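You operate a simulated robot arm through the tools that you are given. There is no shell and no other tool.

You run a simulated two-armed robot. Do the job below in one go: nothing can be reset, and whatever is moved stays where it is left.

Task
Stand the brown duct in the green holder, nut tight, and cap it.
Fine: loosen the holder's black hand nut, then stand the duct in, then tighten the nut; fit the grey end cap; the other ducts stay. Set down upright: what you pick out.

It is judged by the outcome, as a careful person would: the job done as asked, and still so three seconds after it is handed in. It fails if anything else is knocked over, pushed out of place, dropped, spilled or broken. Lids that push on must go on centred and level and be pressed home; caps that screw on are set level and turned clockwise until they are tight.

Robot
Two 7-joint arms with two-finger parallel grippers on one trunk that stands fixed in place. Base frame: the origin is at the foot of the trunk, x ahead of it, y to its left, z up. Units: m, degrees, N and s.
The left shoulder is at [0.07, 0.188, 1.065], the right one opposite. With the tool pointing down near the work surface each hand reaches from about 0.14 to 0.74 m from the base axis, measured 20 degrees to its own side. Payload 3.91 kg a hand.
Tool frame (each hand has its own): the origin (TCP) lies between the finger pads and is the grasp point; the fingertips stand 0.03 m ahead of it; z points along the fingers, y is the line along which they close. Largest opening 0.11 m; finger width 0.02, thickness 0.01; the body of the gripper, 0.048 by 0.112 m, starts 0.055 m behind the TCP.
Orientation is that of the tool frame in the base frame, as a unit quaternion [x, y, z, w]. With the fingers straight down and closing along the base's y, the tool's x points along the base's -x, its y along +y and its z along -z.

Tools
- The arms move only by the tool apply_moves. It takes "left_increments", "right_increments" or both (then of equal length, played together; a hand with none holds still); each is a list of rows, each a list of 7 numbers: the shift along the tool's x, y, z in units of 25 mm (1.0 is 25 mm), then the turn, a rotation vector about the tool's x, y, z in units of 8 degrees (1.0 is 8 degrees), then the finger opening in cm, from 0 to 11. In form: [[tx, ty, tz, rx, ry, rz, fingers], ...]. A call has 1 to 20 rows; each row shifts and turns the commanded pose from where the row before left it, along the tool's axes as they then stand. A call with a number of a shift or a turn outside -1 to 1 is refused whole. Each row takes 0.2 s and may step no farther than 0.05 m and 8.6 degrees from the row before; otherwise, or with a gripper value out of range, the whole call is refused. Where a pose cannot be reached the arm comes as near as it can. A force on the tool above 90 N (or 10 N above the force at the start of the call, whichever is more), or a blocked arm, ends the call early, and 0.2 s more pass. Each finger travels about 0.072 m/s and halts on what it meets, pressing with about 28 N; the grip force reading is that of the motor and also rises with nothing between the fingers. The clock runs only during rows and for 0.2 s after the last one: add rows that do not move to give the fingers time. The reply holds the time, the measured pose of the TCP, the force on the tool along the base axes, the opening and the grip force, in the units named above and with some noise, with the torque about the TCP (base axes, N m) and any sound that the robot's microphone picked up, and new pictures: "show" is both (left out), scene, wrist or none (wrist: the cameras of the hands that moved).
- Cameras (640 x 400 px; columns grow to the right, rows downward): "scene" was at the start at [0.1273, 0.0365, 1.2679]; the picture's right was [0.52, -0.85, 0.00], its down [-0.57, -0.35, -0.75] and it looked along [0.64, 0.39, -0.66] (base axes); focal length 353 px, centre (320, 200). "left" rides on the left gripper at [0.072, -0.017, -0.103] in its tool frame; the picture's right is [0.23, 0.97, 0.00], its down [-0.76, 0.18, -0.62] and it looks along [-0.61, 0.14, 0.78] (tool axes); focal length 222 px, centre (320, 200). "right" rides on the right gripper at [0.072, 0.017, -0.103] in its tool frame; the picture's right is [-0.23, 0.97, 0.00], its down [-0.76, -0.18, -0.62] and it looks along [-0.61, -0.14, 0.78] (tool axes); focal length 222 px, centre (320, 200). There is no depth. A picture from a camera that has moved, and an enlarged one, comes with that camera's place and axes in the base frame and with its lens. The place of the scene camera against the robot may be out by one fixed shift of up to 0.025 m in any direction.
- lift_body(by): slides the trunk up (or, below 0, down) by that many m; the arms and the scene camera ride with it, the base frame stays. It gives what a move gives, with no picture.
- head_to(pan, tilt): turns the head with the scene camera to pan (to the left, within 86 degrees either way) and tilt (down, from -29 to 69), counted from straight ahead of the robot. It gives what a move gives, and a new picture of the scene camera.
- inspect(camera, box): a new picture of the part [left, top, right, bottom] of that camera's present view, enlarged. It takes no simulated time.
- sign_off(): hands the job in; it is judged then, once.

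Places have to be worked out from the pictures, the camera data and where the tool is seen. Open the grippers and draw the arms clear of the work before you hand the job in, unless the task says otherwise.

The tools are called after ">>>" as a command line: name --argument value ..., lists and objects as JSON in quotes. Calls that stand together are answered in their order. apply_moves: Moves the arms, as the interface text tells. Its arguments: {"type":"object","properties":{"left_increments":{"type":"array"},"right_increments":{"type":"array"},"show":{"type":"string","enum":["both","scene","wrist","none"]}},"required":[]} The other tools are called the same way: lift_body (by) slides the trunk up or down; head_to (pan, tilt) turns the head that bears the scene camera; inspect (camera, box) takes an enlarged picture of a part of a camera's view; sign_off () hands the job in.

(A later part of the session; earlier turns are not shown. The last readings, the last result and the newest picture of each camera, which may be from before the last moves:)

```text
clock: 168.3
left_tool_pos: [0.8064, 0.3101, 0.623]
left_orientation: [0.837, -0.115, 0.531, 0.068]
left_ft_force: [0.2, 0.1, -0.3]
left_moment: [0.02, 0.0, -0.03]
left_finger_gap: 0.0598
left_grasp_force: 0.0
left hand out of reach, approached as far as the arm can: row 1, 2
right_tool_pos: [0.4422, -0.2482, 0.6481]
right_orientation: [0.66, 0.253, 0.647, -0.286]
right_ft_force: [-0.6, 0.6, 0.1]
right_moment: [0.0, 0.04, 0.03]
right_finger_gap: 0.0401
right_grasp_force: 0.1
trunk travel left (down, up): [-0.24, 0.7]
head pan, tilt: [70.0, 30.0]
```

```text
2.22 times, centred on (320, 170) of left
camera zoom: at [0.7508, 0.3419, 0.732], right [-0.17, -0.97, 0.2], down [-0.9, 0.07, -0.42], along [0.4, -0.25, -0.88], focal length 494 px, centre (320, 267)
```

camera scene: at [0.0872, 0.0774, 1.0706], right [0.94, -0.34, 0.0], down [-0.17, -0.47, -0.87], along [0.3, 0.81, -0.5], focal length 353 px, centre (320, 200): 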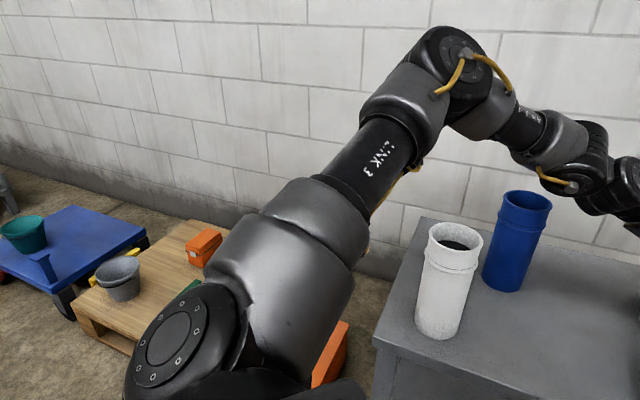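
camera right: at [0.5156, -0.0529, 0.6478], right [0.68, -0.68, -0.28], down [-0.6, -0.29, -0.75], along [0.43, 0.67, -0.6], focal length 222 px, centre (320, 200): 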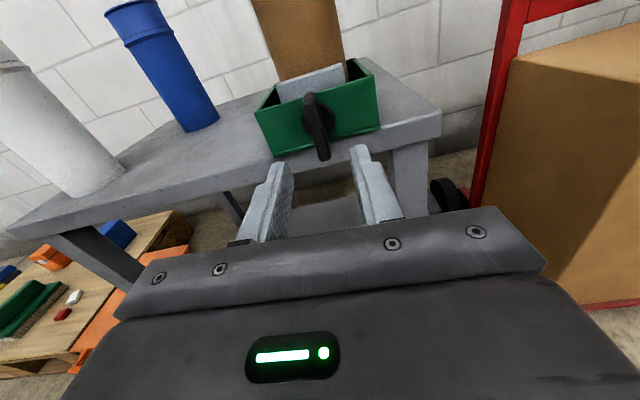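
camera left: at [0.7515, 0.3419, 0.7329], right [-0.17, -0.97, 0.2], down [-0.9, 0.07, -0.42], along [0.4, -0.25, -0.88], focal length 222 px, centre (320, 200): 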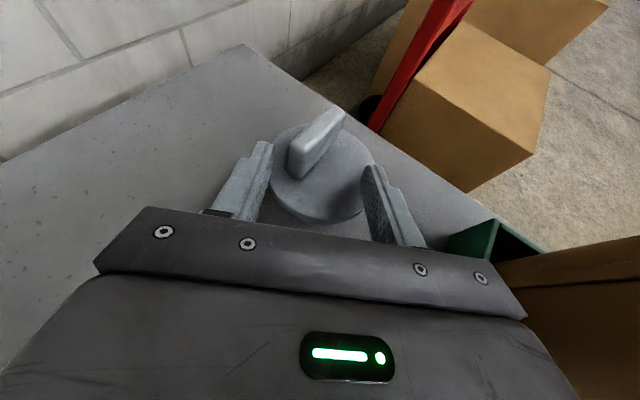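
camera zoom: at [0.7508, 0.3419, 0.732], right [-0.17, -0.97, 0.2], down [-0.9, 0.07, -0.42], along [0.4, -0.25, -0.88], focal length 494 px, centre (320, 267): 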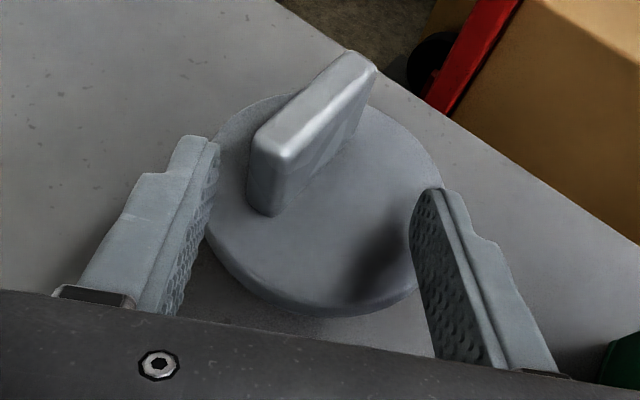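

At the limit. I lower the trunk 6 mm for a better bite and close the fingers on the bar's near end.

>>> lift_body --by -0.006

>>> apply_moves --left_increments '[[0, 0, 0, 0, 0, 0, 4.5], [0, 0, 0, 0, 0, 0, 3.5], [0, 0, 0, 0, 0, 0, 2.5], [0, 0, 0, 0, 0, 0, 1.5], [0, 0, 0, 0, 0, 0, 1], [0, 0, 0, 0, 0, 0, 0.5]]' --show "wrist"

>>> inspect --camera "left" --box '[200, 80, 440, 260]'

```text
clock: 168.9
left_tool_pos: [0.8063, 0.3081, 0.6247]
left_orientation: [0.834, -0.116, 0.535, 0.066]
left_ft_force: [-0.3, 0.0, -0.8]
left_moment: [-0.02, 0.02, -0.01]
left_finger_gap: 0.0599
left_grasp_force: 0.1
right_tool_pos: [0.4422, -0.2497, 0.6427]
right_orientation: [0.658, 0.252, 0.648, -0.287]
right_ft_force: [-0.1, 0.1, -0.1]
right_moment: [-0.01, -0.02, 0.03]
right_finger_gap: 0.0401
right_grasp_force: 0.0
trunk travel left (down, up): [-0.234, 0.706]
head pan, tilt: [70.0, 30.0]
```

```text
clock: 170.3
left_tool_pos: [0.804, 0.3089, 0.624]
left_orientation: [0.835, -0.115, 0.535, 0.066]
left_ft_force: [-0.3, -0.1, 4.9]
left_moment: [-0.24, -0.04, 0.0]
left_finger_gap: 0.0122
left_grasp_force: 28.2
right_tool_pos: [0.4412, -0.2487, 0.6415]
right_orientation: [0.659, 0.251, 0.649, -0.287]
right_ft_force: [0.1, 1.3, -0.1]
right_moment: [0.0, 0.0, 0.01]
right_finger_gap: 0.0403
right_grasp_force: 0.1
trunk travel left (down, up): [-0.234, 0.706]
head pan, tilt: [70.0, 30.0]
camera left: at [0.7491, 0.3407, 0.7331], right [-0.17, -0.97, 0.19], down [-0.9, 0.07, -0.43], along [0.4, -0.25, -0.88], focal length 222 px, centre (320, 200)
```

left: 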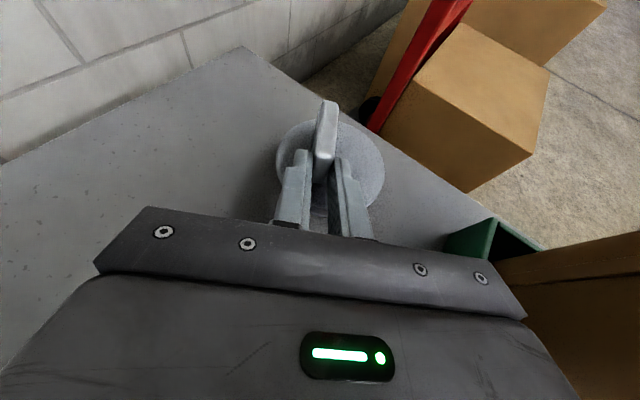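

```text
2.22 times, centred on (320, 170) of left
camera zoom: at [0.7491, 0.3407, 0.7331], right [-0.17, -0.97, 0.19], down [-0.9, 0.07, -0.43], along [0.4, -0.25, -0.88], focal length 494 px, centre (320, 267)
```

zoom: 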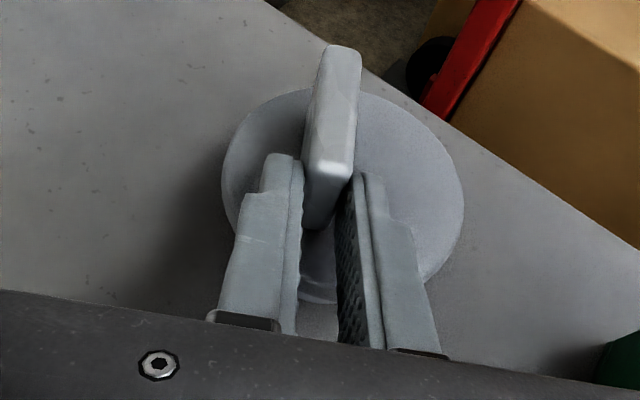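

The bar is gripped and has aligned itself with the hand (gap 12 mm). I draw the cap 54 mm back toward the robot along the table.

>>> apply_moves --left_increments '[[-0.22, 0, -0.5, 0, 0, 0, 0.5], [-0.22, 0, -0.5, 0, 0, 0, 0.5], [-0.232, 0, -0.5, 0, 0, 0, 0.5], [-0.232, 0, -0.5, 0, 0, 0, 0.5]]' --show "wrist"

>>> inspect --camera "left" --box '[200, 80, 440, 260]'

```text
clock: 171.3
left_tool_pos: [0.7528, 0.3242, 0.618]
left_orientation: [0.836, -0.115, 0.532, 0.07]
left_ft_force: [6.0, -1.4, 24.3]
left_moment: [-0.48, -0.76, 0.11]
left_finger_gap: 0.0123
left_grasp_force: 27.8
right_tool_pos: [0.4425, -0.2477, 0.6404]
right_orientation: [0.66, 0.253, 0.648, -0.285]
right_ft_force: [0.2, -0.4, 0.3]
right_moment: [-0.01, 0.01, 0.0]
right_finger_gap: 0.0401
right_grasp_force: 0.1
trunk travel left (down, up): [-0.234, 0.706]
head pan, tilt: [70.0, 30.0]
camera left: at [0.6978, 0.356, 0.7279], right [-0.17, -0.97, 0.2], down [-0.9, 0.07, -0.43], along [0.4, -0.25, -0.88], focal length 222 px, centre (320, 200)
```

left: 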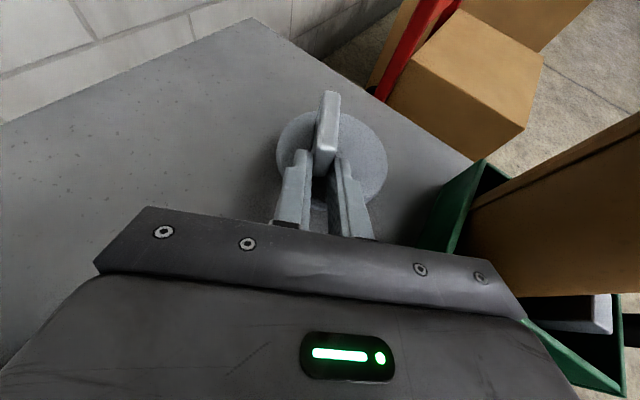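

```text
2.22 times, centred on (320, 170) of left
camera zoom: at [0.6978, 0.356, 0.7279], right [-0.17, -0.97, 0.2], down [-0.9, 0.07, -0.43], along [0.4, -0.25, -0.88], focal length 494 px, centre (320, 267)
```

zoom: 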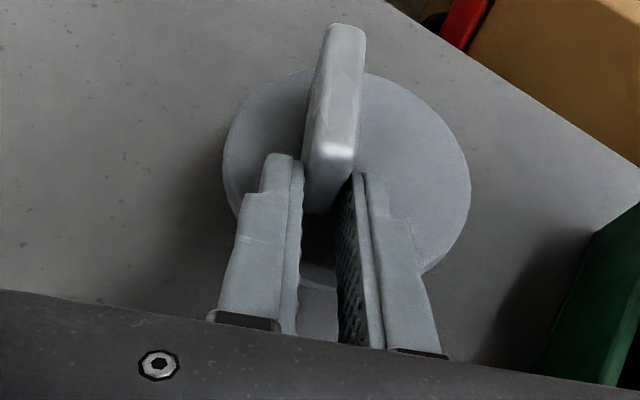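

The cap came along (its centre is now near (0.788, 0.315)). I relieve the downward load, open, advance 30 mm for a full grip on the bar, and close again.

>>> apply_moves --left_increments '[[0.12, 0, -0.06, 0, 0, 0, 0.5], [0, 0, 0, 0, 0, 0, 3], [0, 0, 0, 0, 0, 0, 4.5], [0, 0, 0, 0, 0, 0, 4.5]]' --show "none"

>>> inspect --camera "left" --box '[200, 60, 440, 260]'

```text
clock: 172.3
left_tool_pos: [0.7539, 0.3253, 0.6189]
left_orientation: [0.838, -0.116, 0.529, 0.069]
left_ft_force: [0.0, 4.8, 13.0]
left_moment: [-0.25, -0.22, 0.09]
left_finger_gap: 0.0431
left_grasp_force: 0.0
right_tool_pos: [0.4438, -0.2456, 0.641]
right_orientation: [0.66, 0.253, 0.647, -0.285]
right_ft_force: [-0.3, 0.9, 0.8]
right_moment: [0.0, 0.0, 0.0]
right_finger_gap: 0.04
right_grasp_force: 0.1
trunk travel left (down, up): [-0.234, 0.706]
head pan, tilt: [70.0, 30.0]
```

```text
2.00 times, centred on (320, 160) of left
camera zoom: at [0.6981, 0.357, 0.7286], right [-0.16, -0.97, 0.2], down [-0.9, 0.07, -0.42], along [0.39, -0.25, -0.89], focal length 444 px, centre (320, 280)
```

zoom: 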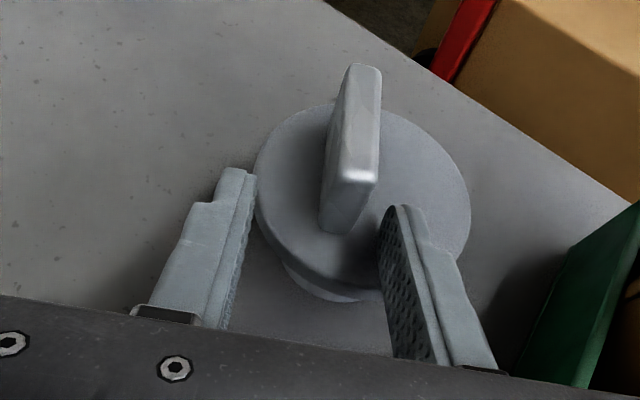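

The remaining upward force shows a fingertip resting on the flange, so the flange is about 1 cm higher than I assumed. I raise the hand 12 mm.

>>> apply_moves --left_increments '[[0.22, 0, -0.104, 0, 0, 0, 4.5], [0.22, 0, -0.104, 0, 0, 0, 5]]' --show "none"

>>> inspect --camera "left" --box '[200, 60, 440, 260]'

```text
clock: 172.9
left_tool_pos: [0.7544, 0.3251, 0.6293]
left_orientation: [0.839, -0.116, 0.527, 0.069]
left_ft_force: [0.6, 0.0, 0.0]
left_moment: [-0.03, 0.01, 0.03]
left_finger_gap: 0.05
left_grasp_force: 0.0
right_tool_pos: [0.4441, -0.2457, 0.6398]
right_orientation: [0.661, 0.253, 0.646, -0.286]
right_ft_force: [0.0, -0.6, -0.2]
right_moment: [0.02, 0.0, -0.01]
right_finger_gap: 0.0398
right_grasp_force: 0.1
trunk travel left (down, up): [-0.234, 0.706]
head pan, tilt: [70.0, 30.0]
```

```text
2.00 times, centred on (320, 160) of left
camera zoom: at [0.6995, 0.3571, 0.7384], right [-0.17, -0.97, 0.2], down [-0.91, 0.07, -0.42], along [0.39, -0.25, -0.89], focal length 444 px, centre (320, 280)
```

zoom: 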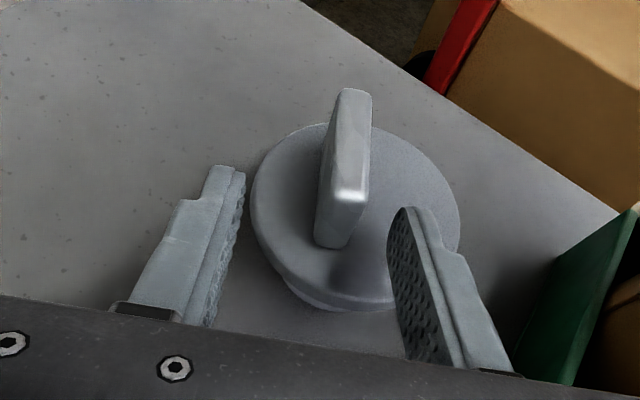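

Free again. The bar is about 41 mm ahead and 5.5 mm to the right of the tool axis; I shift right and advance 34 mm at this height, then look before closing.

>>> apply_moves --left_increments '[[0, 0.22, 0, 0, 0, 0, 5], [0.172, 0, 0.42, 0, 0, 0, 5], [0.172, 0, 0.42, 0, 0, 0, 5], [0.172, 0, 0.42, 0, 0, 0, 5]]' --show "none"

>>> inspect --camera "left" --box '[200, 60, 440, 260]'

```text
clock: 173.9
left_tool_pos: [0.7862, 0.3128, 0.6283]
left_orientation: [0.838, -0.115, 0.529, 0.069]
left_ft_force: [0.4, 0.1, 0.5]
left_moment: [-0.01, -0.01, -0.01]
left_finger_gap: 0.0501
left_grasp_force: 0.1
right_tool_pos: [0.4434, -0.2462, 0.6403]
right_orientation: [0.661, 0.253, 0.646, -0.286]
right_ft_force: [0.0, 0.2, 0.3]
right_moment: [-0.02, -0.02, 0.01]
right_finger_gap: 0.0401
right_grasp_force: 0.1
trunk travel left (down, up): [-0.234, 0.706]
head pan, tilt: [70.0, 30.0]
```

```text
2.00 times, centred on (320, 160) of left
camera zoom: at [0.7314, 0.3444, 0.7379], right [-0.17, -0.97, 0.2], down [-0.9, 0.07, -0.42], along [0.39, -0.25, -0.89], focal length 444 px, centre (320, 280)
```

zoom: 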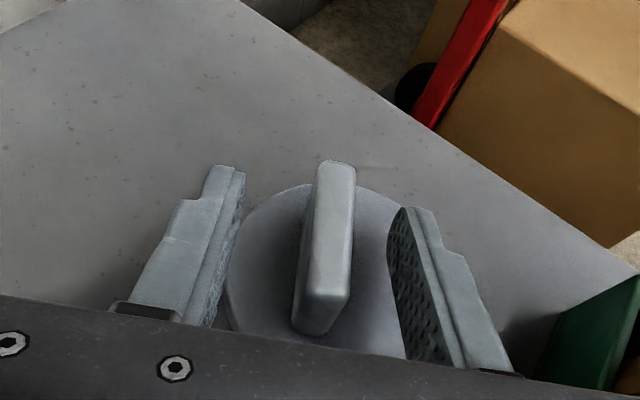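

The whole bar is now between the fingers. I close.

>>> apply_moves --left_increments '[[0, 0, 0, 0, 0, 0, 4], [0, 0, 0, 0, 0, 0, 3], [0, 0, 0, 0, 0, 0, 2], [0, 0, 0, 0, 0, 0, 1], [0, 0, 0, 0, 0, 0, 0.5], [0, 0, 0, 0, 0, 0, 0.5]]' --show "wrist"

>>> inspect --camera "left" --box '[200, 60, 440, 260]'

```text
clock: 175.3
left_tool_pos: [0.7857, 0.3126, 0.6275]
left_orientation: [0.838, -0.115, 0.529, 0.07]
left_ft_force: [0.1, -0.6, -0.4]
left_moment: [-0.01, 0.02, 0.0]
left_finger_gap: 0.0125
left_grasp_force: 27.8
right_tool_pos: [0.4453, -0.2457, 0.6405]
right_orientation: [0.661, 0.253, 0.646, -0.285]
right_ft_force: [1.0, -0.7, 0.7]
right_moment: [0.02, 0.0, 0.01]
right_finger_gap: 0.04
right_grasp_force: 0.1
trunk travel left (down, up): [-0.234, 0.706]
head pan, tilt: [70.0, 30.0]
camera left: at [0.7313, 0.3444, 0.7378], right [-0.16, -0.97, 0.2], down [-0.9, 0.07, -0.42], along [0.39, -0.25, -0.89], focal length 222 px, centre (320, 200)
```

left: 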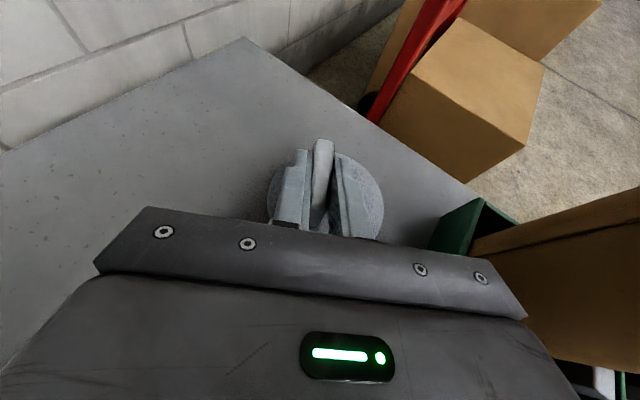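

```text
2.00 times, centred on (320, 160) of left
camera zoom: at [0.7313, 0.3444, 0.7378], right [-0.16, -0.97, 0.2], down [-0.9, 0.07, -0.42], along [0.39, -0.25, -0.89], focal length 444 px, centre (320, 280)
```

zoom: 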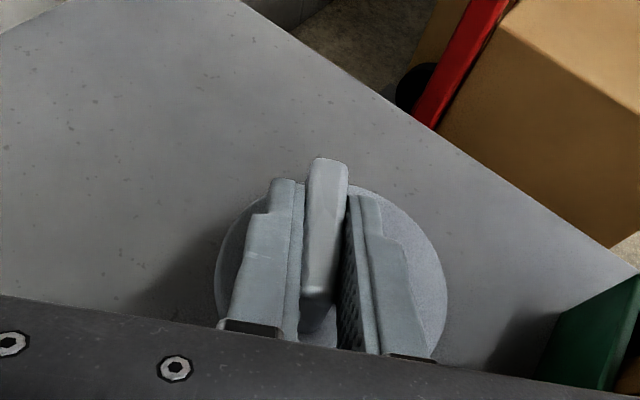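

The cap is firmly gripped along its whole bar. I lift it straight up with the trunk: 3 cm first as a check.

>>> lift_body --by 0.03

>>> inspect --camera "left" --box '[200, 60, 440, 260]'

```text
clock: 176.0
left_tool_pos: [0.7869, 0.3119, 0.6577]
left_orientation: [0.838, -0.115, 0.529, 0.069]
left_ft_force: [-0.2, 0.1, -0.6]
left_moment: [0.02, 0.01, -0.01]
left_finger_gap: 0.0126
left_grasp_force: 28.1
right_tool_pos: [0.4449, -0.2463, 0.6712]
right_orientation: [0.661, 0.253, 0.646, -0.285]
right_ft_force: [-0.1, 0.4, -0.5]
right_moment: [0.03, 0.0, -0.03]
right_finger_gap: 0.0399
right_grasp_force: 0.1
trunk travel left (down, up): [-0.264, 0.676]
head pan, tilt: [70.0, 30.0]
```

```text
2.00 times, centred on (320, 160) of left
camera zoom: at [0.7315, 0.3445, 0.7674], right [-0.16, -0.97, 0.2], down [-0.91, 0.07, -0.42], along [0.39, -0.25, -0.89], focal length 444 px, centre (320, 280)
```

zoom: 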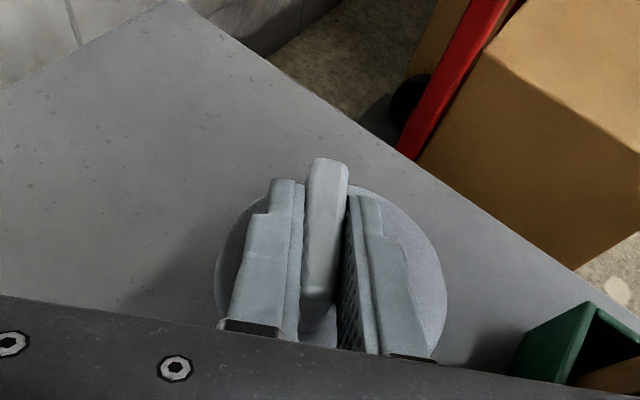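

The cap hangs level in the grip. I raise the trunk another 0.22 m so that its plug clears the duct's rim.

>>> lift_body --by 0.22

>>> head_to --pan 20 --tilt 35

```text
clock: 178.3
left_tool_pos: [0.7862, 0.3122, 0.8778]
left_orientation: [0.838, -0.116, 0.529, 0.07]
left_ft_force: [-0.6, -0.1, -1.6]
left_moment: [0.03, 0.04, -0.01]
left_finger_gap: 0.0125
left_grasp_force: 27.9
right_tool_pos: [0.4446, -0.246, 0.8912]
right_orientation: [0.661, 0.253, 0.646, -0.286]
right_ft_force: [0.8, -0.3, 0.0]
right_moment: [-0.02, 0.02, 0.0]
right_finger_gap: 0.0398
right_grasp_force: 0.0
trunk travel left (down, up): [-0.484, 0.456]
head pan, tilt: [70.0, 30.0]
```

```text
clock: 179.5
left_tool_pos: [0.7858, 0.3133, 0.8783]
left_orientation: [0.838, -0.115, 0.529, 0.069]
left_ft_force: [-0.4, -0.5, -0.7]
left_moment: [0.03, 0.02, 0.0]
left_finger_gap: 0.0123
left_grasp_force: 28.1
right_tool_pos: [0.4443, -0.2457, 0.8913]
right_orientation: [0.661, 0.253, 0.646, -0.285]
right_ft_force: [0.1, -0.1, -0.5]
right_moment: [-0.03, -0.02, 0.01]
right_finger_gap: 0.0399
right_grasp_force: 0.0
trunk travel left (down, up): [-0.484, 0.456]
head pan, tilt: [20.0, 35.0]
camera scene: at [0.1386, 0.0224, 1.1868], right [0.34, -0.94, 0.0], down [-0.54, -0.2, -0.82], along [0.77, 0.28, -0.57], focal length 353 px, centre (320, 200)
```

scene: 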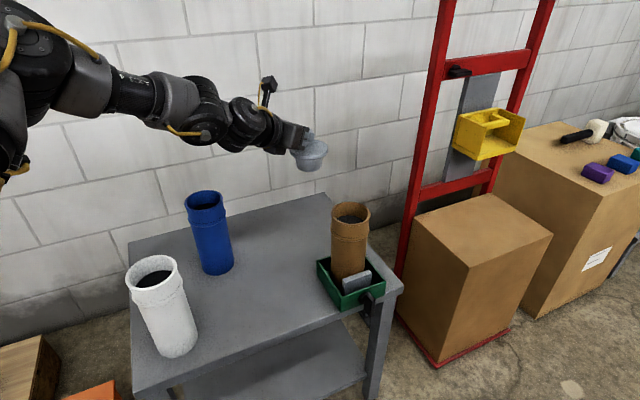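

The cap is clear above the table. I zoom on the brown duct's rim and on the held cap to plan the placement.

>>> inspect --camera "scene" --box '[280, 180, 420, 320]'

>>> inspect --camera "scene" --box '[240, 80, 360, 200]'

```text
2.86 times, centred on (350, 250) of scene
camera zoom: at [0.1386, 0.0224, 1.1868], right [0.34, -0.94, 0.0], down [-0.54, -0.2, -0.82], along [0.77, 0.28, -0.57], focal length 1009 px, centre (234, 57)
```

zoom: 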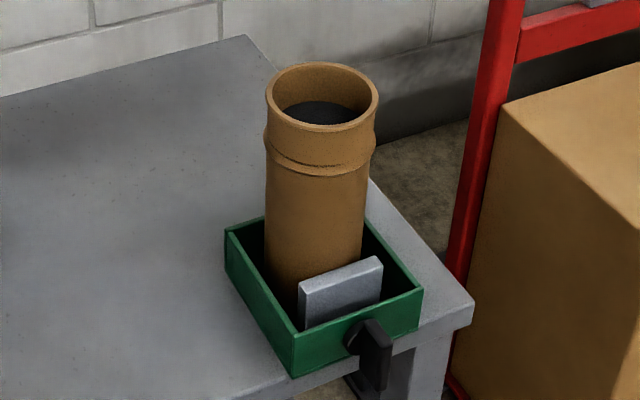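

```text
3.33 times, centred on (300, 140) of scene
camera zoom: at [0.1386, 0.0224, 1.1868], right [0.34, -0.94, 0.0], down [-0.54, -0.2, -0.82], along [0.77, 0.28, -0.57], focal length 1177 px, centre (387, 400)
```

zoom: 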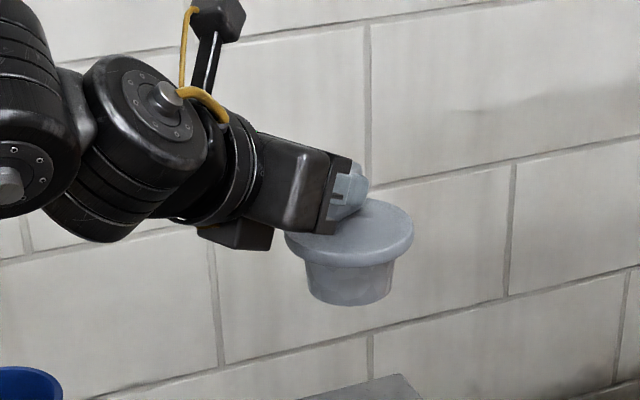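

The wrist-camera rim fit puts the duct's axis at (0.714, 0.1735), and the bar turns out to sit about 10 mm off the cap's centre (the cap's centre lies ~10 mm ahead and ~10 mm to the right of my TCP), so I will compensate for that. I turn the hand to -27° azimuth and carry the cap to TCP (0.709, 0.188), which puts the cap's centre over the duct.

>>> apply_moves --left_increments '[[0, 0, 0, -0.677, 0.003, 0.323, 0.5], [0, 0, 0, -0.677, 0.003, 0.323, 0.5], [-0.029, 0.837, -0.06, 0, 0, 0, 0.5], [-0.029, 0.837, -0.06, 0, 0, 0, 0.5], [-0.029, 0.837, -0.06, 0, 0, 0, 0.5], [-0.029, 0.837, -0.06, 0, 0, 0, 0.5], [-0.029, 0.837, -0.06, 0, 0, 0, 0.5], [-0.029, 0.837, -0.06, 0, 0, 0, 0.5], [-0.029, 0.837, -0.06, 0, 0, 0, 0.5]]' --show "both"

>>> inspect --camera "left" --box '[180, 60, 460, 280]'

>>> inspect --camera "scene" --box '[270, 120, 430, 280]'

```text
clock: 181.5
left_tool_pos: [0.7072, 0.1891, 0.8783]
left_orientation: [0.822, -0.201, 0.519, 0.123]
left_ft_force: [0.9, 0.4, -0.6]
left_moment: [0.04, -0.01, -0.01]
left_finger_gap: 0.0122
left_grasp_force: 28.2
right_tool_pos: [0.4433, -0.2465, 0.8892]
right_orientation: [0.661, 0.252, 0.646, -0.286]
right_ft_force: [-0.2, 0.4, -0.5]
right_moment: [-0.02, 0.01, -0.04]
right_finger_gap: 0.0399
right_grasp_force: 0.1
trunk travel left (down, up): [-0.484, 0.456]
head pan, tilt: [20.0, 35.0]
camera scene: at [0.1385, 0.022, 1.1868], right [0.34, -0.94, 0.0], down [-0.54, -0.2, -0.82], along [0.77, 0.28, -0.57], focal length 353 px, centre (320, 200)
camera left: at [0.6595, 0.2314, 0.9876], right [-0.36, -0.91, 0.2], down [-0.87, 0.25, -0.42], along [0.33, -0.33, -0.89], focal length 222 px, centre (320, 200)
```

scene: 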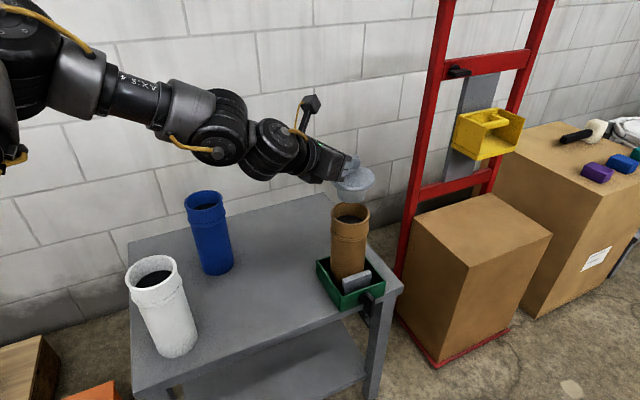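
left: 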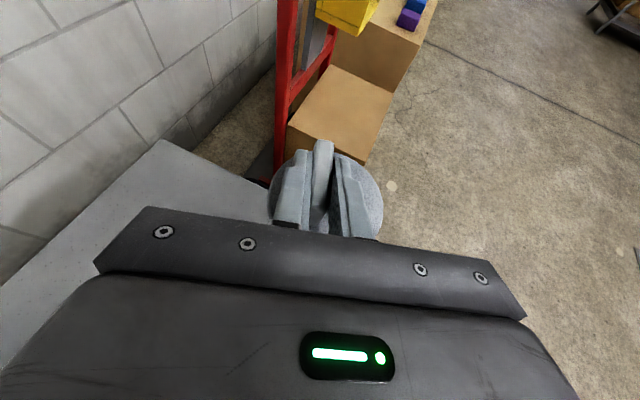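

```text
1.82 times, centred on (320, 170) of left
camera zoom: at [0.6595, 0.2314, 0.9876], right [-0.36, -0.91, 0.2], down [-0.87, 0.25, -0.42], along [0.33, -0.33, -0.89], focal length 404 px, centre (320, 254)
```

zoom: 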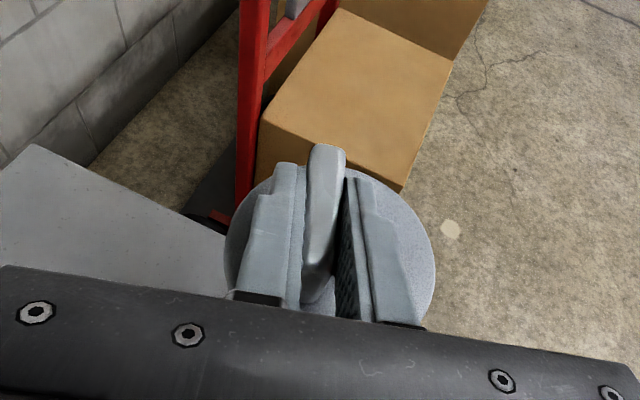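

```text
2.50 times, centred on (350, 200) of scene
camera zoom: at [0.1385, 0.022, 1.1868], right [0.34, -0.94, 0.0], down [-0.54, -0.2, -0.82], along [0.77, 0.28, -0.57], focal length 883 px, centre (245, 200)
```

zoom: 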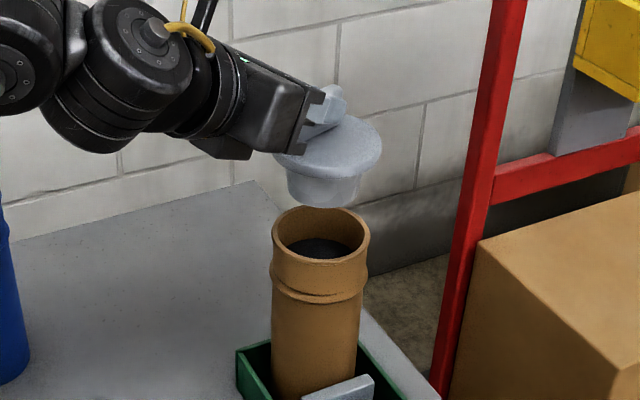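

The cap hangs above the duct. I zoom in closely to check that it is level and centred over the rim.

>>> inspect --camera "scene" --box '[315, 150, 395, 230]'

```text
5.00 times, centred on (355, 190) of scene
camera zoom: at [0.1385, 0.022, 1.1868], right [0.34, -0.94, 0.0], down [-0.54, -0.2, -0.82], along [0.77, 0.28, -0.57], focal length 1765 px, centre (145, 250)
```

zoom: 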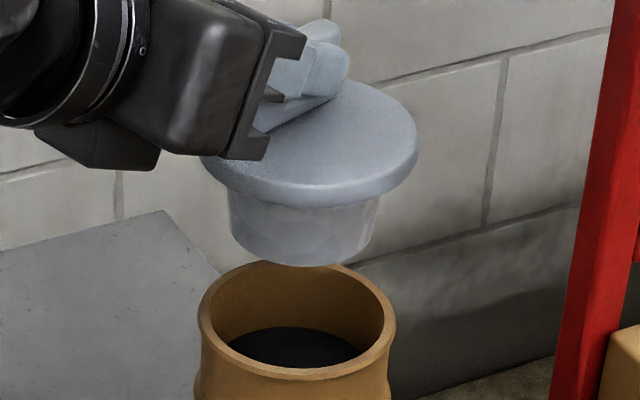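

The cap is level, and both the scene picture and the wrist measurement put it within ~2 mm of the duct's axis. I lower the trunk 3.5 cm so the plug is just above the rim, and check again.

>>> lift_body --by -0.035

>>> inspect --camera "scene" --box '[315, 130, 395, 210]'

>>> inspect --camera "left" --box '[180, 60, 460, 280]'

```text
clock: 182.3
left_tool_pos: [0.7063, 0.1898, 0.8428]
left_orientation: [0.822, -0.203, 0.518, 0.125]
left_ft_force: [0.0, 0.3, 0.5]
left_moment: [0.03, 0.0, -0.02]
left_finger_gap: 0.0125
left_grasp_force: 27.9
right_tool_pos: [0.4442, -0.2465, 0.8561]
right_orientation: [0.661, 0.253, 0.646, -0.286]
right_ft_force: [0.1, -0.2, 0.2]
right_moment: [-0.02, -0.06, 0.01]
right_finger_gap: 0.0401
right_grasp_force: 0.1
trunk travel left (down, up): [-0.449, 0.491]
head pan, tilt: [20.0, 35.0]
```

```text
5.00 times, centred on (355, 170) of scene
camera zoom: at [0.1383, 0.0223, 1.1519], right [0.34, -0.94, 0.0], down [-0.54, -0.2, -0.82], along [0.77, 0.28, -0.57], focal length 1765 px, centre (145, 350)
```

zoom: 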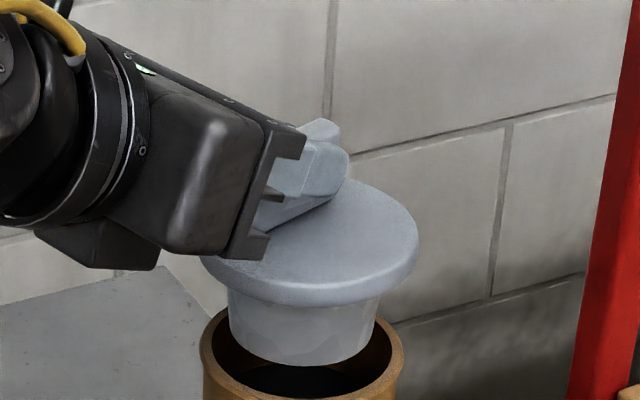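

```text
1.82 times, centred on (320, 170) of left
camera zoom: at [0.6596, 0.2318, 0.9526], right [-0.36, -0.91, 0.2], down [-0.87, 0.25, -0.42], along [0.33, -0.33, -0.89], focal length 404 px, centre (320, 254)
```

zoom: 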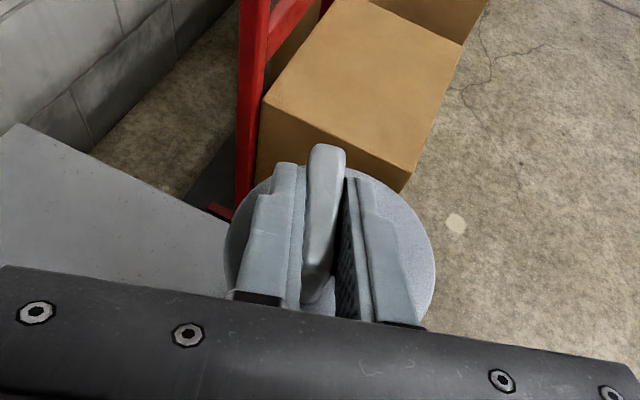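

The plug is just above the mouth. I view slightly lower to see the whole rim around it.

>>> inspect --camera "scene" --box '[320, 155, 390, 225]'

```text
5.71 times, centred on (355, 190) of scene
camera zoom: at [0.1383, 0.0223, 1.1519], right [0.34, -0.94, 0.0], down [-0.54, -0.2, -0.82], along [0.77, 0.28, -0.57], focal length 2017 px, centre (120, 257)
```

zoom: 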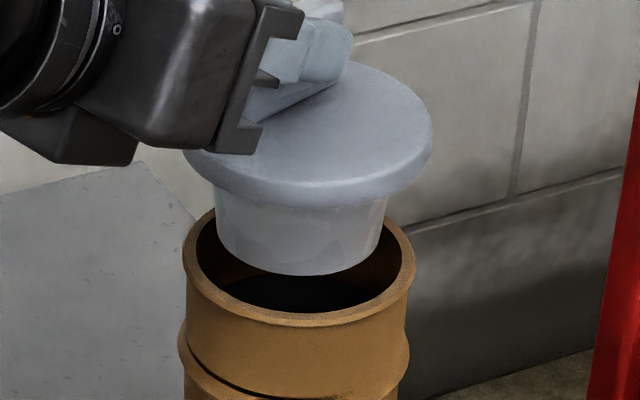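

The plug is centred over the mouth within a few mm (clearance is ~5 mm all round). I lower 22 mm so the plug enters, then compare the flange with the rim.

>>> lift_body --by -0.022

>>> inspect --camera "scene" --box '[320, 145, 390, 215]'

```text
clock: 183.0
left_tool_pos: [0.707, 0.1888, 0.8207]
left_orientation: [0.821, -0.202, 0.519, 0.124]
left_ft_force: [0.1, -0.7, -0.7]
left_moment: [0.01, 0.05, 0.0]
left_finger_gap: 0.0128
left_grasp_force: 28.3
right_tool_pos: [0.4436, -0.247, 0.8342]
right_orientation: [0.661, 0.254, 0.646, -0.286]
right_ft_force: [0.3, 0.3, -0.7]
right_moment: [0.02, -0.02, 0.01]
right_finger_gap: 0.04
right_grasp_force: 0.0
trunk travel left (down, up): [-0.427, 0.513]
head pan, tilt: [20.0, 35.0]
```

```text
5.71 times, centred on (355, 180) of scene
camera zoom: at [0.1382, 0.0224, 1.1298], right [0.34, -0.94, 0.0], down [-0.54, -0.2, -0.82], along [0.77, 0.28, -0.57], focal length 2017 px, centre (120, 314)
```

zoom: 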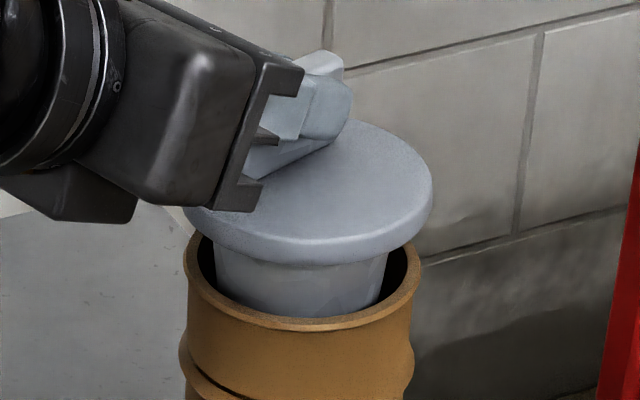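

The plug is inside without touching. The near gap looks slightly smaller, so I shift the cap 3 mm away from the robot and lower another 12 mm.

>>> apply_moves --left_increments '[[0.05, 0.008, 0.105, 0, 0, 0, 0.5]]' --show "none"

>>> lift_body --by -0.012

>>> inspect --camera "scene" --box '[320, 140, 390, 210]'

```text
clock: 183.4
left_tool_pos: [0.7084, 0.1875, 0.8199]
left_orientation: [0.821, -0.202, 0.519, 0.124]
left_ft_force: [0.2, -0.3, -0.4]
left_moment: [0.02, -0.01, 0.02]
left_finger_gap: 0.0122
left_grasp_force: 27.6
right_tool_pos: [0.4448, -0.2462, 0.8344]
right_orientation: [0.661, 0.253, 0.646, -0.286]
right_ft_force: [-0.2, -0.5, -0.2]
right_moment: [-0.03, -0.03, -0.05]
right_finger_gap: 0.04
right_grasp_force: 0.0
trunk travel left (down, up): [-0.427, 0.513]
head pan, tilt: [20.0, 35.0]
```

```text
clock: 184.0
left_tool_pos: [0.7094, 0.1877, 0.8071]
left_orientation: [0.821, -0.202, 0.519, 0.125]
left_ft_force: [0.6, 0.0, -0.8]
left_moment: [0.01, 0.02, 0.01]
left_finger_gap: 0.0123
left_grasp_force: 28.4
right_tool_pos: [0.4443, -0.2457, 0.8219]
right_orientation: [0.661, 0.253, 0.646, -0.286]
right_ft_force: [0.0, -0.8, 0.4]
right_moment: [0.0, -0.03, -0.01]
right_finger_gap: 0.0399
right_grasp_force: 0.0
trunk travel left (down, up): [-0.415, 0.525]
head pan, tilt: [20.0, 35.0]
```

```text
5.71 times, centred on (355, 175) of scene
camera zoom: at [0.1383, 0.0223, 1.1178], right [0.34, -0.94, 0.0], down [-0.54, -0.2, -0.82], along [0.77, 0.28, -0.57], focal length 2017 px, centre (120, 343)
```

zoom: 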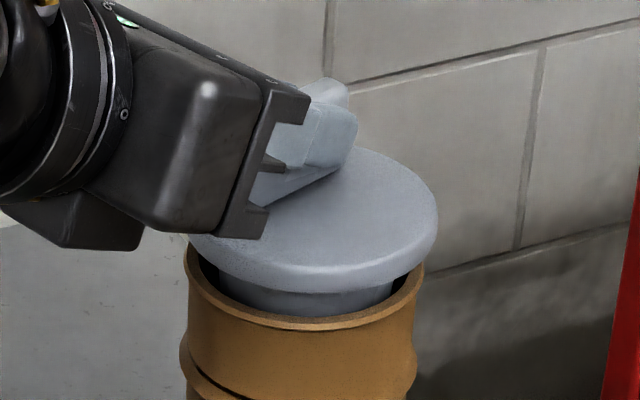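

It is nearly seated. I check from the wrist camera whether any of the brown rim peeks out on one side of the flange.

>>> inspect --camera "left" --box '[240, 120, 420, 260]'

```text
2.86 times, centred on (330, 190) of left
camera zoom: at [0.662, 0.2305, 0.9179], right [-0.36, -0.91, 0.2], down [-0.87, 0.25, -0.42], along [0.33, -0.33, -0.89], focal length 635 px, centre (291, 229)
```

zoom: 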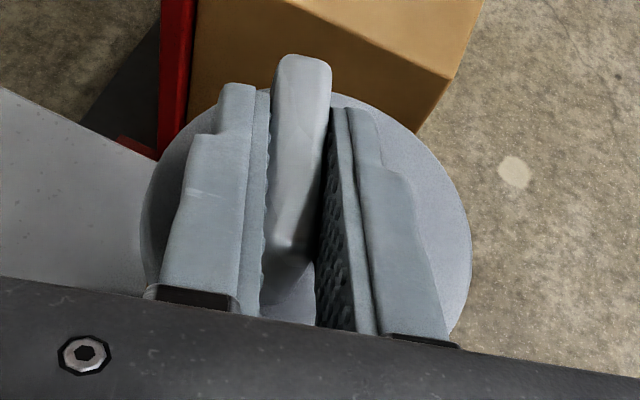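

No rim shows on any visible side, so it is well centred. I lower the last centimetre with the arm in small steps, watching the force.

>>> apply_moves --left_increments '[[-0.072, 0, 0.0346, 0, 0, 0, 0.5], [-0.072, 0, 0.0346, 0, 0, 0, 0.5], [-0.072, 0, 0.0346, 0, 0, 0, 0.5]]' --show "none"

>>> apply_moves --left_increments '[[-0.072, 0, 0.0346, 0, 0, 0, 0.5]]' --show "none"

>>> apply_moves --left_increments '[[-0.072, 0, 0.0346, 0, 0, 0, 0.5]]' --show "none"

```text
clock: 184.8
left_tool_pos: [0.709, 0.1872, 0.8015]
left_orientation: [0.822, -0.202, 0.519, 0.124]
left_ft_force: [-0.4, -0.1, -0.8]
left_moment: [0.0, 0.0, -0.01]
left_finger_gap: 0.0124
left_grasp_force: 27.6
right_tool_pos: [0.445, -0.2471, 0.8212]
right_orientation: [0.66, 0.254, 0.646, -0.286]
right_ft_force: [0.4, -0.8, -0.8]
right_moment: [0.01, 0.0, 0.01]
right_finger_gap: 0.0402
right_grasp_force: 0.1
trunk travel left (down, up): [-0.415, 0.525]
head pan, tilt: [20.0, 35.0]
```

```text
clock: 185.2
left_tool_pos: [0.7095, 0.1869, 0.7988]
left_orientation: [0.821, -0.201, 0.519, 0.124]
left_ft_force: [0.6, -0.2, -0.5]
left_moment: [0.01, -0.06, 0.01]
left_finger_gap: 0.0125
left_grasp_force: 28.4
right_tool_pos: [0.4457, -0.2464, 0.8222]
right_orientation: [0.661, 0.253, 0.646, -0.287]
right_ft_force: [0.3, 0.0, 1.1]
right_moment: [-0.03, 0.02, 0.0]
right_finger_gap: 0.0402
right_grasp_force: 0.0
trunk travel left (down, up): [-0.415, 0.525]
head pan, tilt: [20.0, 35.0]
```

```text
clock: 185.6
left_tool_pos: [0.7098, 0.1875, 0.7967]
left_orientation: [0.821, -0.202, 0.519, 0.124]
left_ft_force: [0.4, 0.0, -0.1]
left_moment: [0.06, -0.02, 0.0]
left_finger_gap: 0.0125
left_grasp_force: 28.1
right_tool_pos: [0.4455, -0.2457, 0.8224]
right_orientation: [0.661, 0.254, 0.646, -0.285]
right_ft_force: [0.1, 0.2, 0.2]
right_moment: [-0.07, 0.02, 0.0]
right_finger_gap: 0.0401
right_grasp_force: 0.1
trunk travel left (down, up): [-0.415, 0.525]
head pan, tilt: [20.0, 35.0]
```

No contact yet at z 0.797; I look, then continue in 2 mm steps.

>>> inspect --camera "scene" --box '[320, 140, 390, 210]'

>>> apply_moves --left_increments '[[-0.072, 0, 0.0346, 0, 0, 0, 0.5]]' --show "none"

>>> apply_moves --left_increments '[[-0.072, 0, 0.0346, 0, 0, 0, 0.5]]' --show "none"

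```text
5.71 times, centred on (355, 175) of scene
camera zoom: at [0.1387, 0.0223, 1.1178], right [0.34, -0.94, 0.0], down [-0.54, -0.2, -0.82], along [0.77, 0.28, -0.57], focal length 2017 px, centre (120, 343)
```

zoom: 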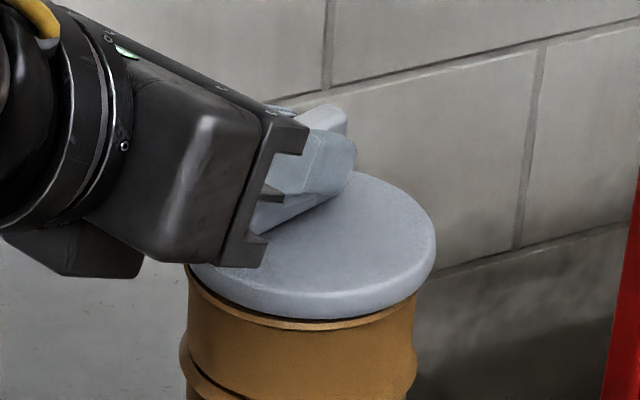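

```text
clock: 186.0
left_tool_pos: [0.7095, 0.187, 0.7968]
left_orientation: [0.821, -0.201, 0.519, 0.124]
left_ft_force: [-0.5, 1.1, 4.1]
left_moment: [-0.05, 0.12, -0.05]
left_finger_gap: 0.0125
left_grasp_force: 27.9
right_tool_pos: [0.4442, -0.2463, 0.8231]
right_orientation: [0.661, 0.253, 0.646, -0.285]
right_ft_force: [0.5, 0.0, -0.3]
right_moment: [0.01, 0.0, -0.02]
right_finger_gap: 0.0402
right_grasp_force: 0.1
trunk travel left (down, up): [-0.415, 0.525]
head pan, tilt: [20.0, 35.0]
```

```text
clock: 186.4
left_tool_pos: [0.7087, 0.1876, 0.7967]
left_orientation: [0.82, -0.201, 0.521, 0.124]
left_ft_force: [1.2, 1.5, 10.5]
left_moment: [-0.04, 0.1, -0.03]
left_finger_gap: 0.0125
left_grasp_force: 28.2
right_tool_pos: [0.4428, -0.2466, 0.8216]
right_orientation: [0.661, 0.253, 0.647, -0.285]
right_ft_force: [-0.6, -0.9, 0.1]
right_moment: [-0.03, -0.01, -0.02]
right_finger_gap: 0.0401
right_grasp_force: 0.0
trunk travel left (down, up): [-0.415, 0.525]
head pan, tilt: [20.0, 35.0]
```

Contact at z 0.797 (10 N). I zoom in to see whether the flange meets the rim all round.

>>> inspect --camera "scene" --box '[330, 150, 380, 200]'

```text
8.00 times, centred on (355, 175) of scene
camera zoom: at [0.1374, 0.0221, 1.1182], right [0.34, -0.94, 0.0], down [-0.54, -0.2, -0.82], along [0.77, 0.28, -0.57], focal length 2824 px, centre (40, 400)
```

zoom: 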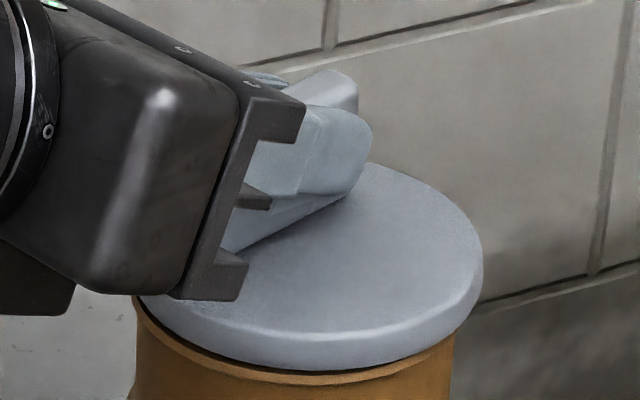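

The flange is on the rim with maybe a slight residual gap on the left. I press down further in small steps to push it home.

>>> apply_moves --left_increments '[[-0.1, 0, 0.048, 0, 0, 0, 0.5], [-0.1, 0, 0.048, 0, 0, 0, 0.5]]' --show "none"

>>> apply_moves --left_increments '[[-0.12, 0, 0.058, 0, 0, 0, 0.5], [0, 0, 0, 0, 0, 0, 0.5]]' --show "none"

>>> inspect --camera "scene" --box '[320, 145, 400, 225]'

```text
clock: 187.0
left_tool_pos: [0.7085, 0.1872, 0.7911]
left_orientation: [0.82, -0.202, 0.522, 0.124]
left_ft_force: [2.0, 1.6, 19.1]
left_moment: [-0.24, -0.11, 0.05]
left_finger_gap: 0.0126
left_grasp_force: 27.7
right_tool_pos: [0.4422, -0.2469, 0.8235]
right_orientation: [0.66, 0.253, 0.647, -0.286]
right_ft_force: [0.4, -0.4, 0.6]
right_moment: [0.0, -0.01, 0.0]
right_finger_gap: 0.04
right_grasp_force: 0.1
trunk travel left (down, up): [-0.415, 0.525]
head pan, tilt: [20.0, 35.0]
```

```text
clock: 187.6
left_tool_pos: [0.7077, 0.1864, 0.788]
left_orientation: [0.82, -0.202, 0.521, 0.124]
left_ft_force: [0.8, 0.7, 22.0]
left_moment: [-0.24, -0.05, -0.02]
left_finger_gap: 0.0127
left_grasp_force: 27.9
right_tool_pos: [0.442, -0.2466, 0.8244]
right_orientation: [0.66, 0.254, 0.647, -0.286]
right_ft_force: [-0.3, 0.2, -0.4]
right_moment: [0.01, 0.01, -0.01]
right_finger_gap: 0.0399
right_grasp_force: 0.2
trunk travel left (down, up): [-0.415, 0.525]
head pan, tilt: [20.0, 35.0]
```

```text
5.00 times, centred on (360, 185) of scene
camera zoom: at [0.1359, 0.0217, 1.1183], right [0.34, -0.94, 0.0], down [-0.54, -0.2, -0.82], along [0.77, 0.28, -0.57], focal length 1765 px, centre (120, 275)
```

zoom: 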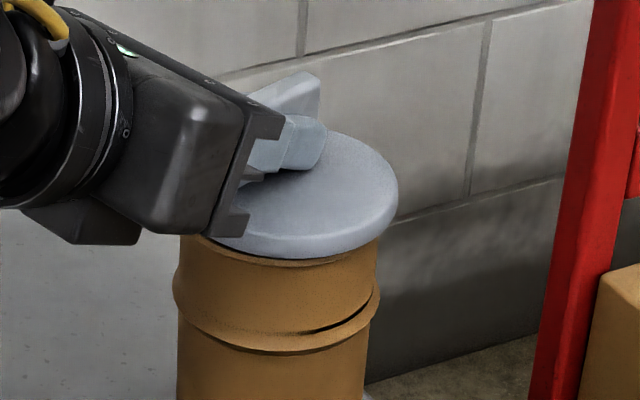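

The fingers have slid down the bar while the cap stayed put, so the flange is sitting on the rim. I take the load off and open the fingers, leaving the cap on the duct.

>>> apply_moves --left_increments '[[0.12, 0, -0.058, 0, 0, 0, 0.5], [0, 0, 0, 0, 0, 0, 2], [0, 0, 0, 0, 0, 0, 3.5], [0, 0, 0, 0, 0, 0, 4]]' --show "none"

>>> inspect --camera "left" --box '[200, 80, 440, 260]'

>>> inspect --camera "scene" --box '[320, 145, 400, 225]'

```text
clock: 188.6
left_tool_pos: [0.7085, 0.1872, 0.7866]
left_orientation: [0.822, -0.201, 0.519, 0.123]
left_ft_force: [0.7, 1.3, 8.3]
left_moment: [-0.09, -0.13, 0.02]
left_finger_gap: 0.039
left_grasp_force: 0.0
right_tool_pos: [0.4441, -0.2468, 0.8214]
right_orientation: [0.66, 0.255, 0.647, -0.285]
right_ft_force: [0.7, 0.7, 1.1]
right_moment: [0.0, 0.03, 0.06]
right_finger_gap: 0.04
right_grasp_force: 0.0
trunk travel left (down, up): [-0.415, 0.525]
head pan, tilt: [20.0, 35.0]
```

```text
2.22 times, centred on (320, 170) of left
camera zoom: at [0.6618, 0.2309, 0.8979], right [-0.36, -0.91, 0.2], down [-0.87, 0.25, -0.42], along [0.33, -0.33, -0.89], focal length 494 px, centre (320, 267)
```

zoom: 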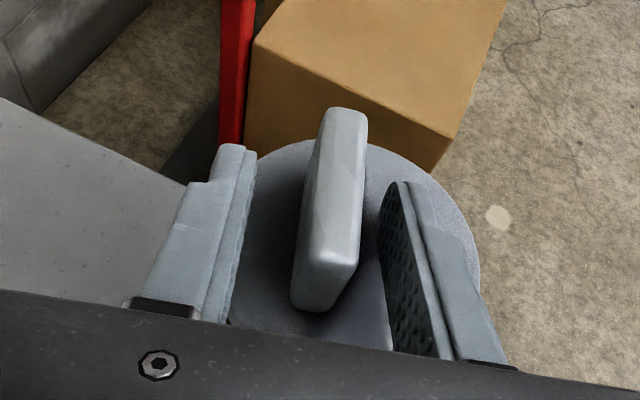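

```text
5.00 times, centred on (360, 185) of scene
camera zoom: at [0.1375, 0.0223, 1.1179], right [0.34, -0.94, 0.0], down [-0.54, -0.2, -0.82], along [0.77, 0.28, -0.57], focal length 1765 px, centre (120, 275)
```

zoom: 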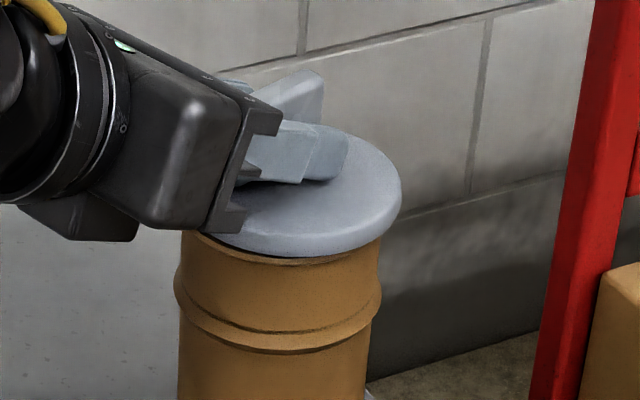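

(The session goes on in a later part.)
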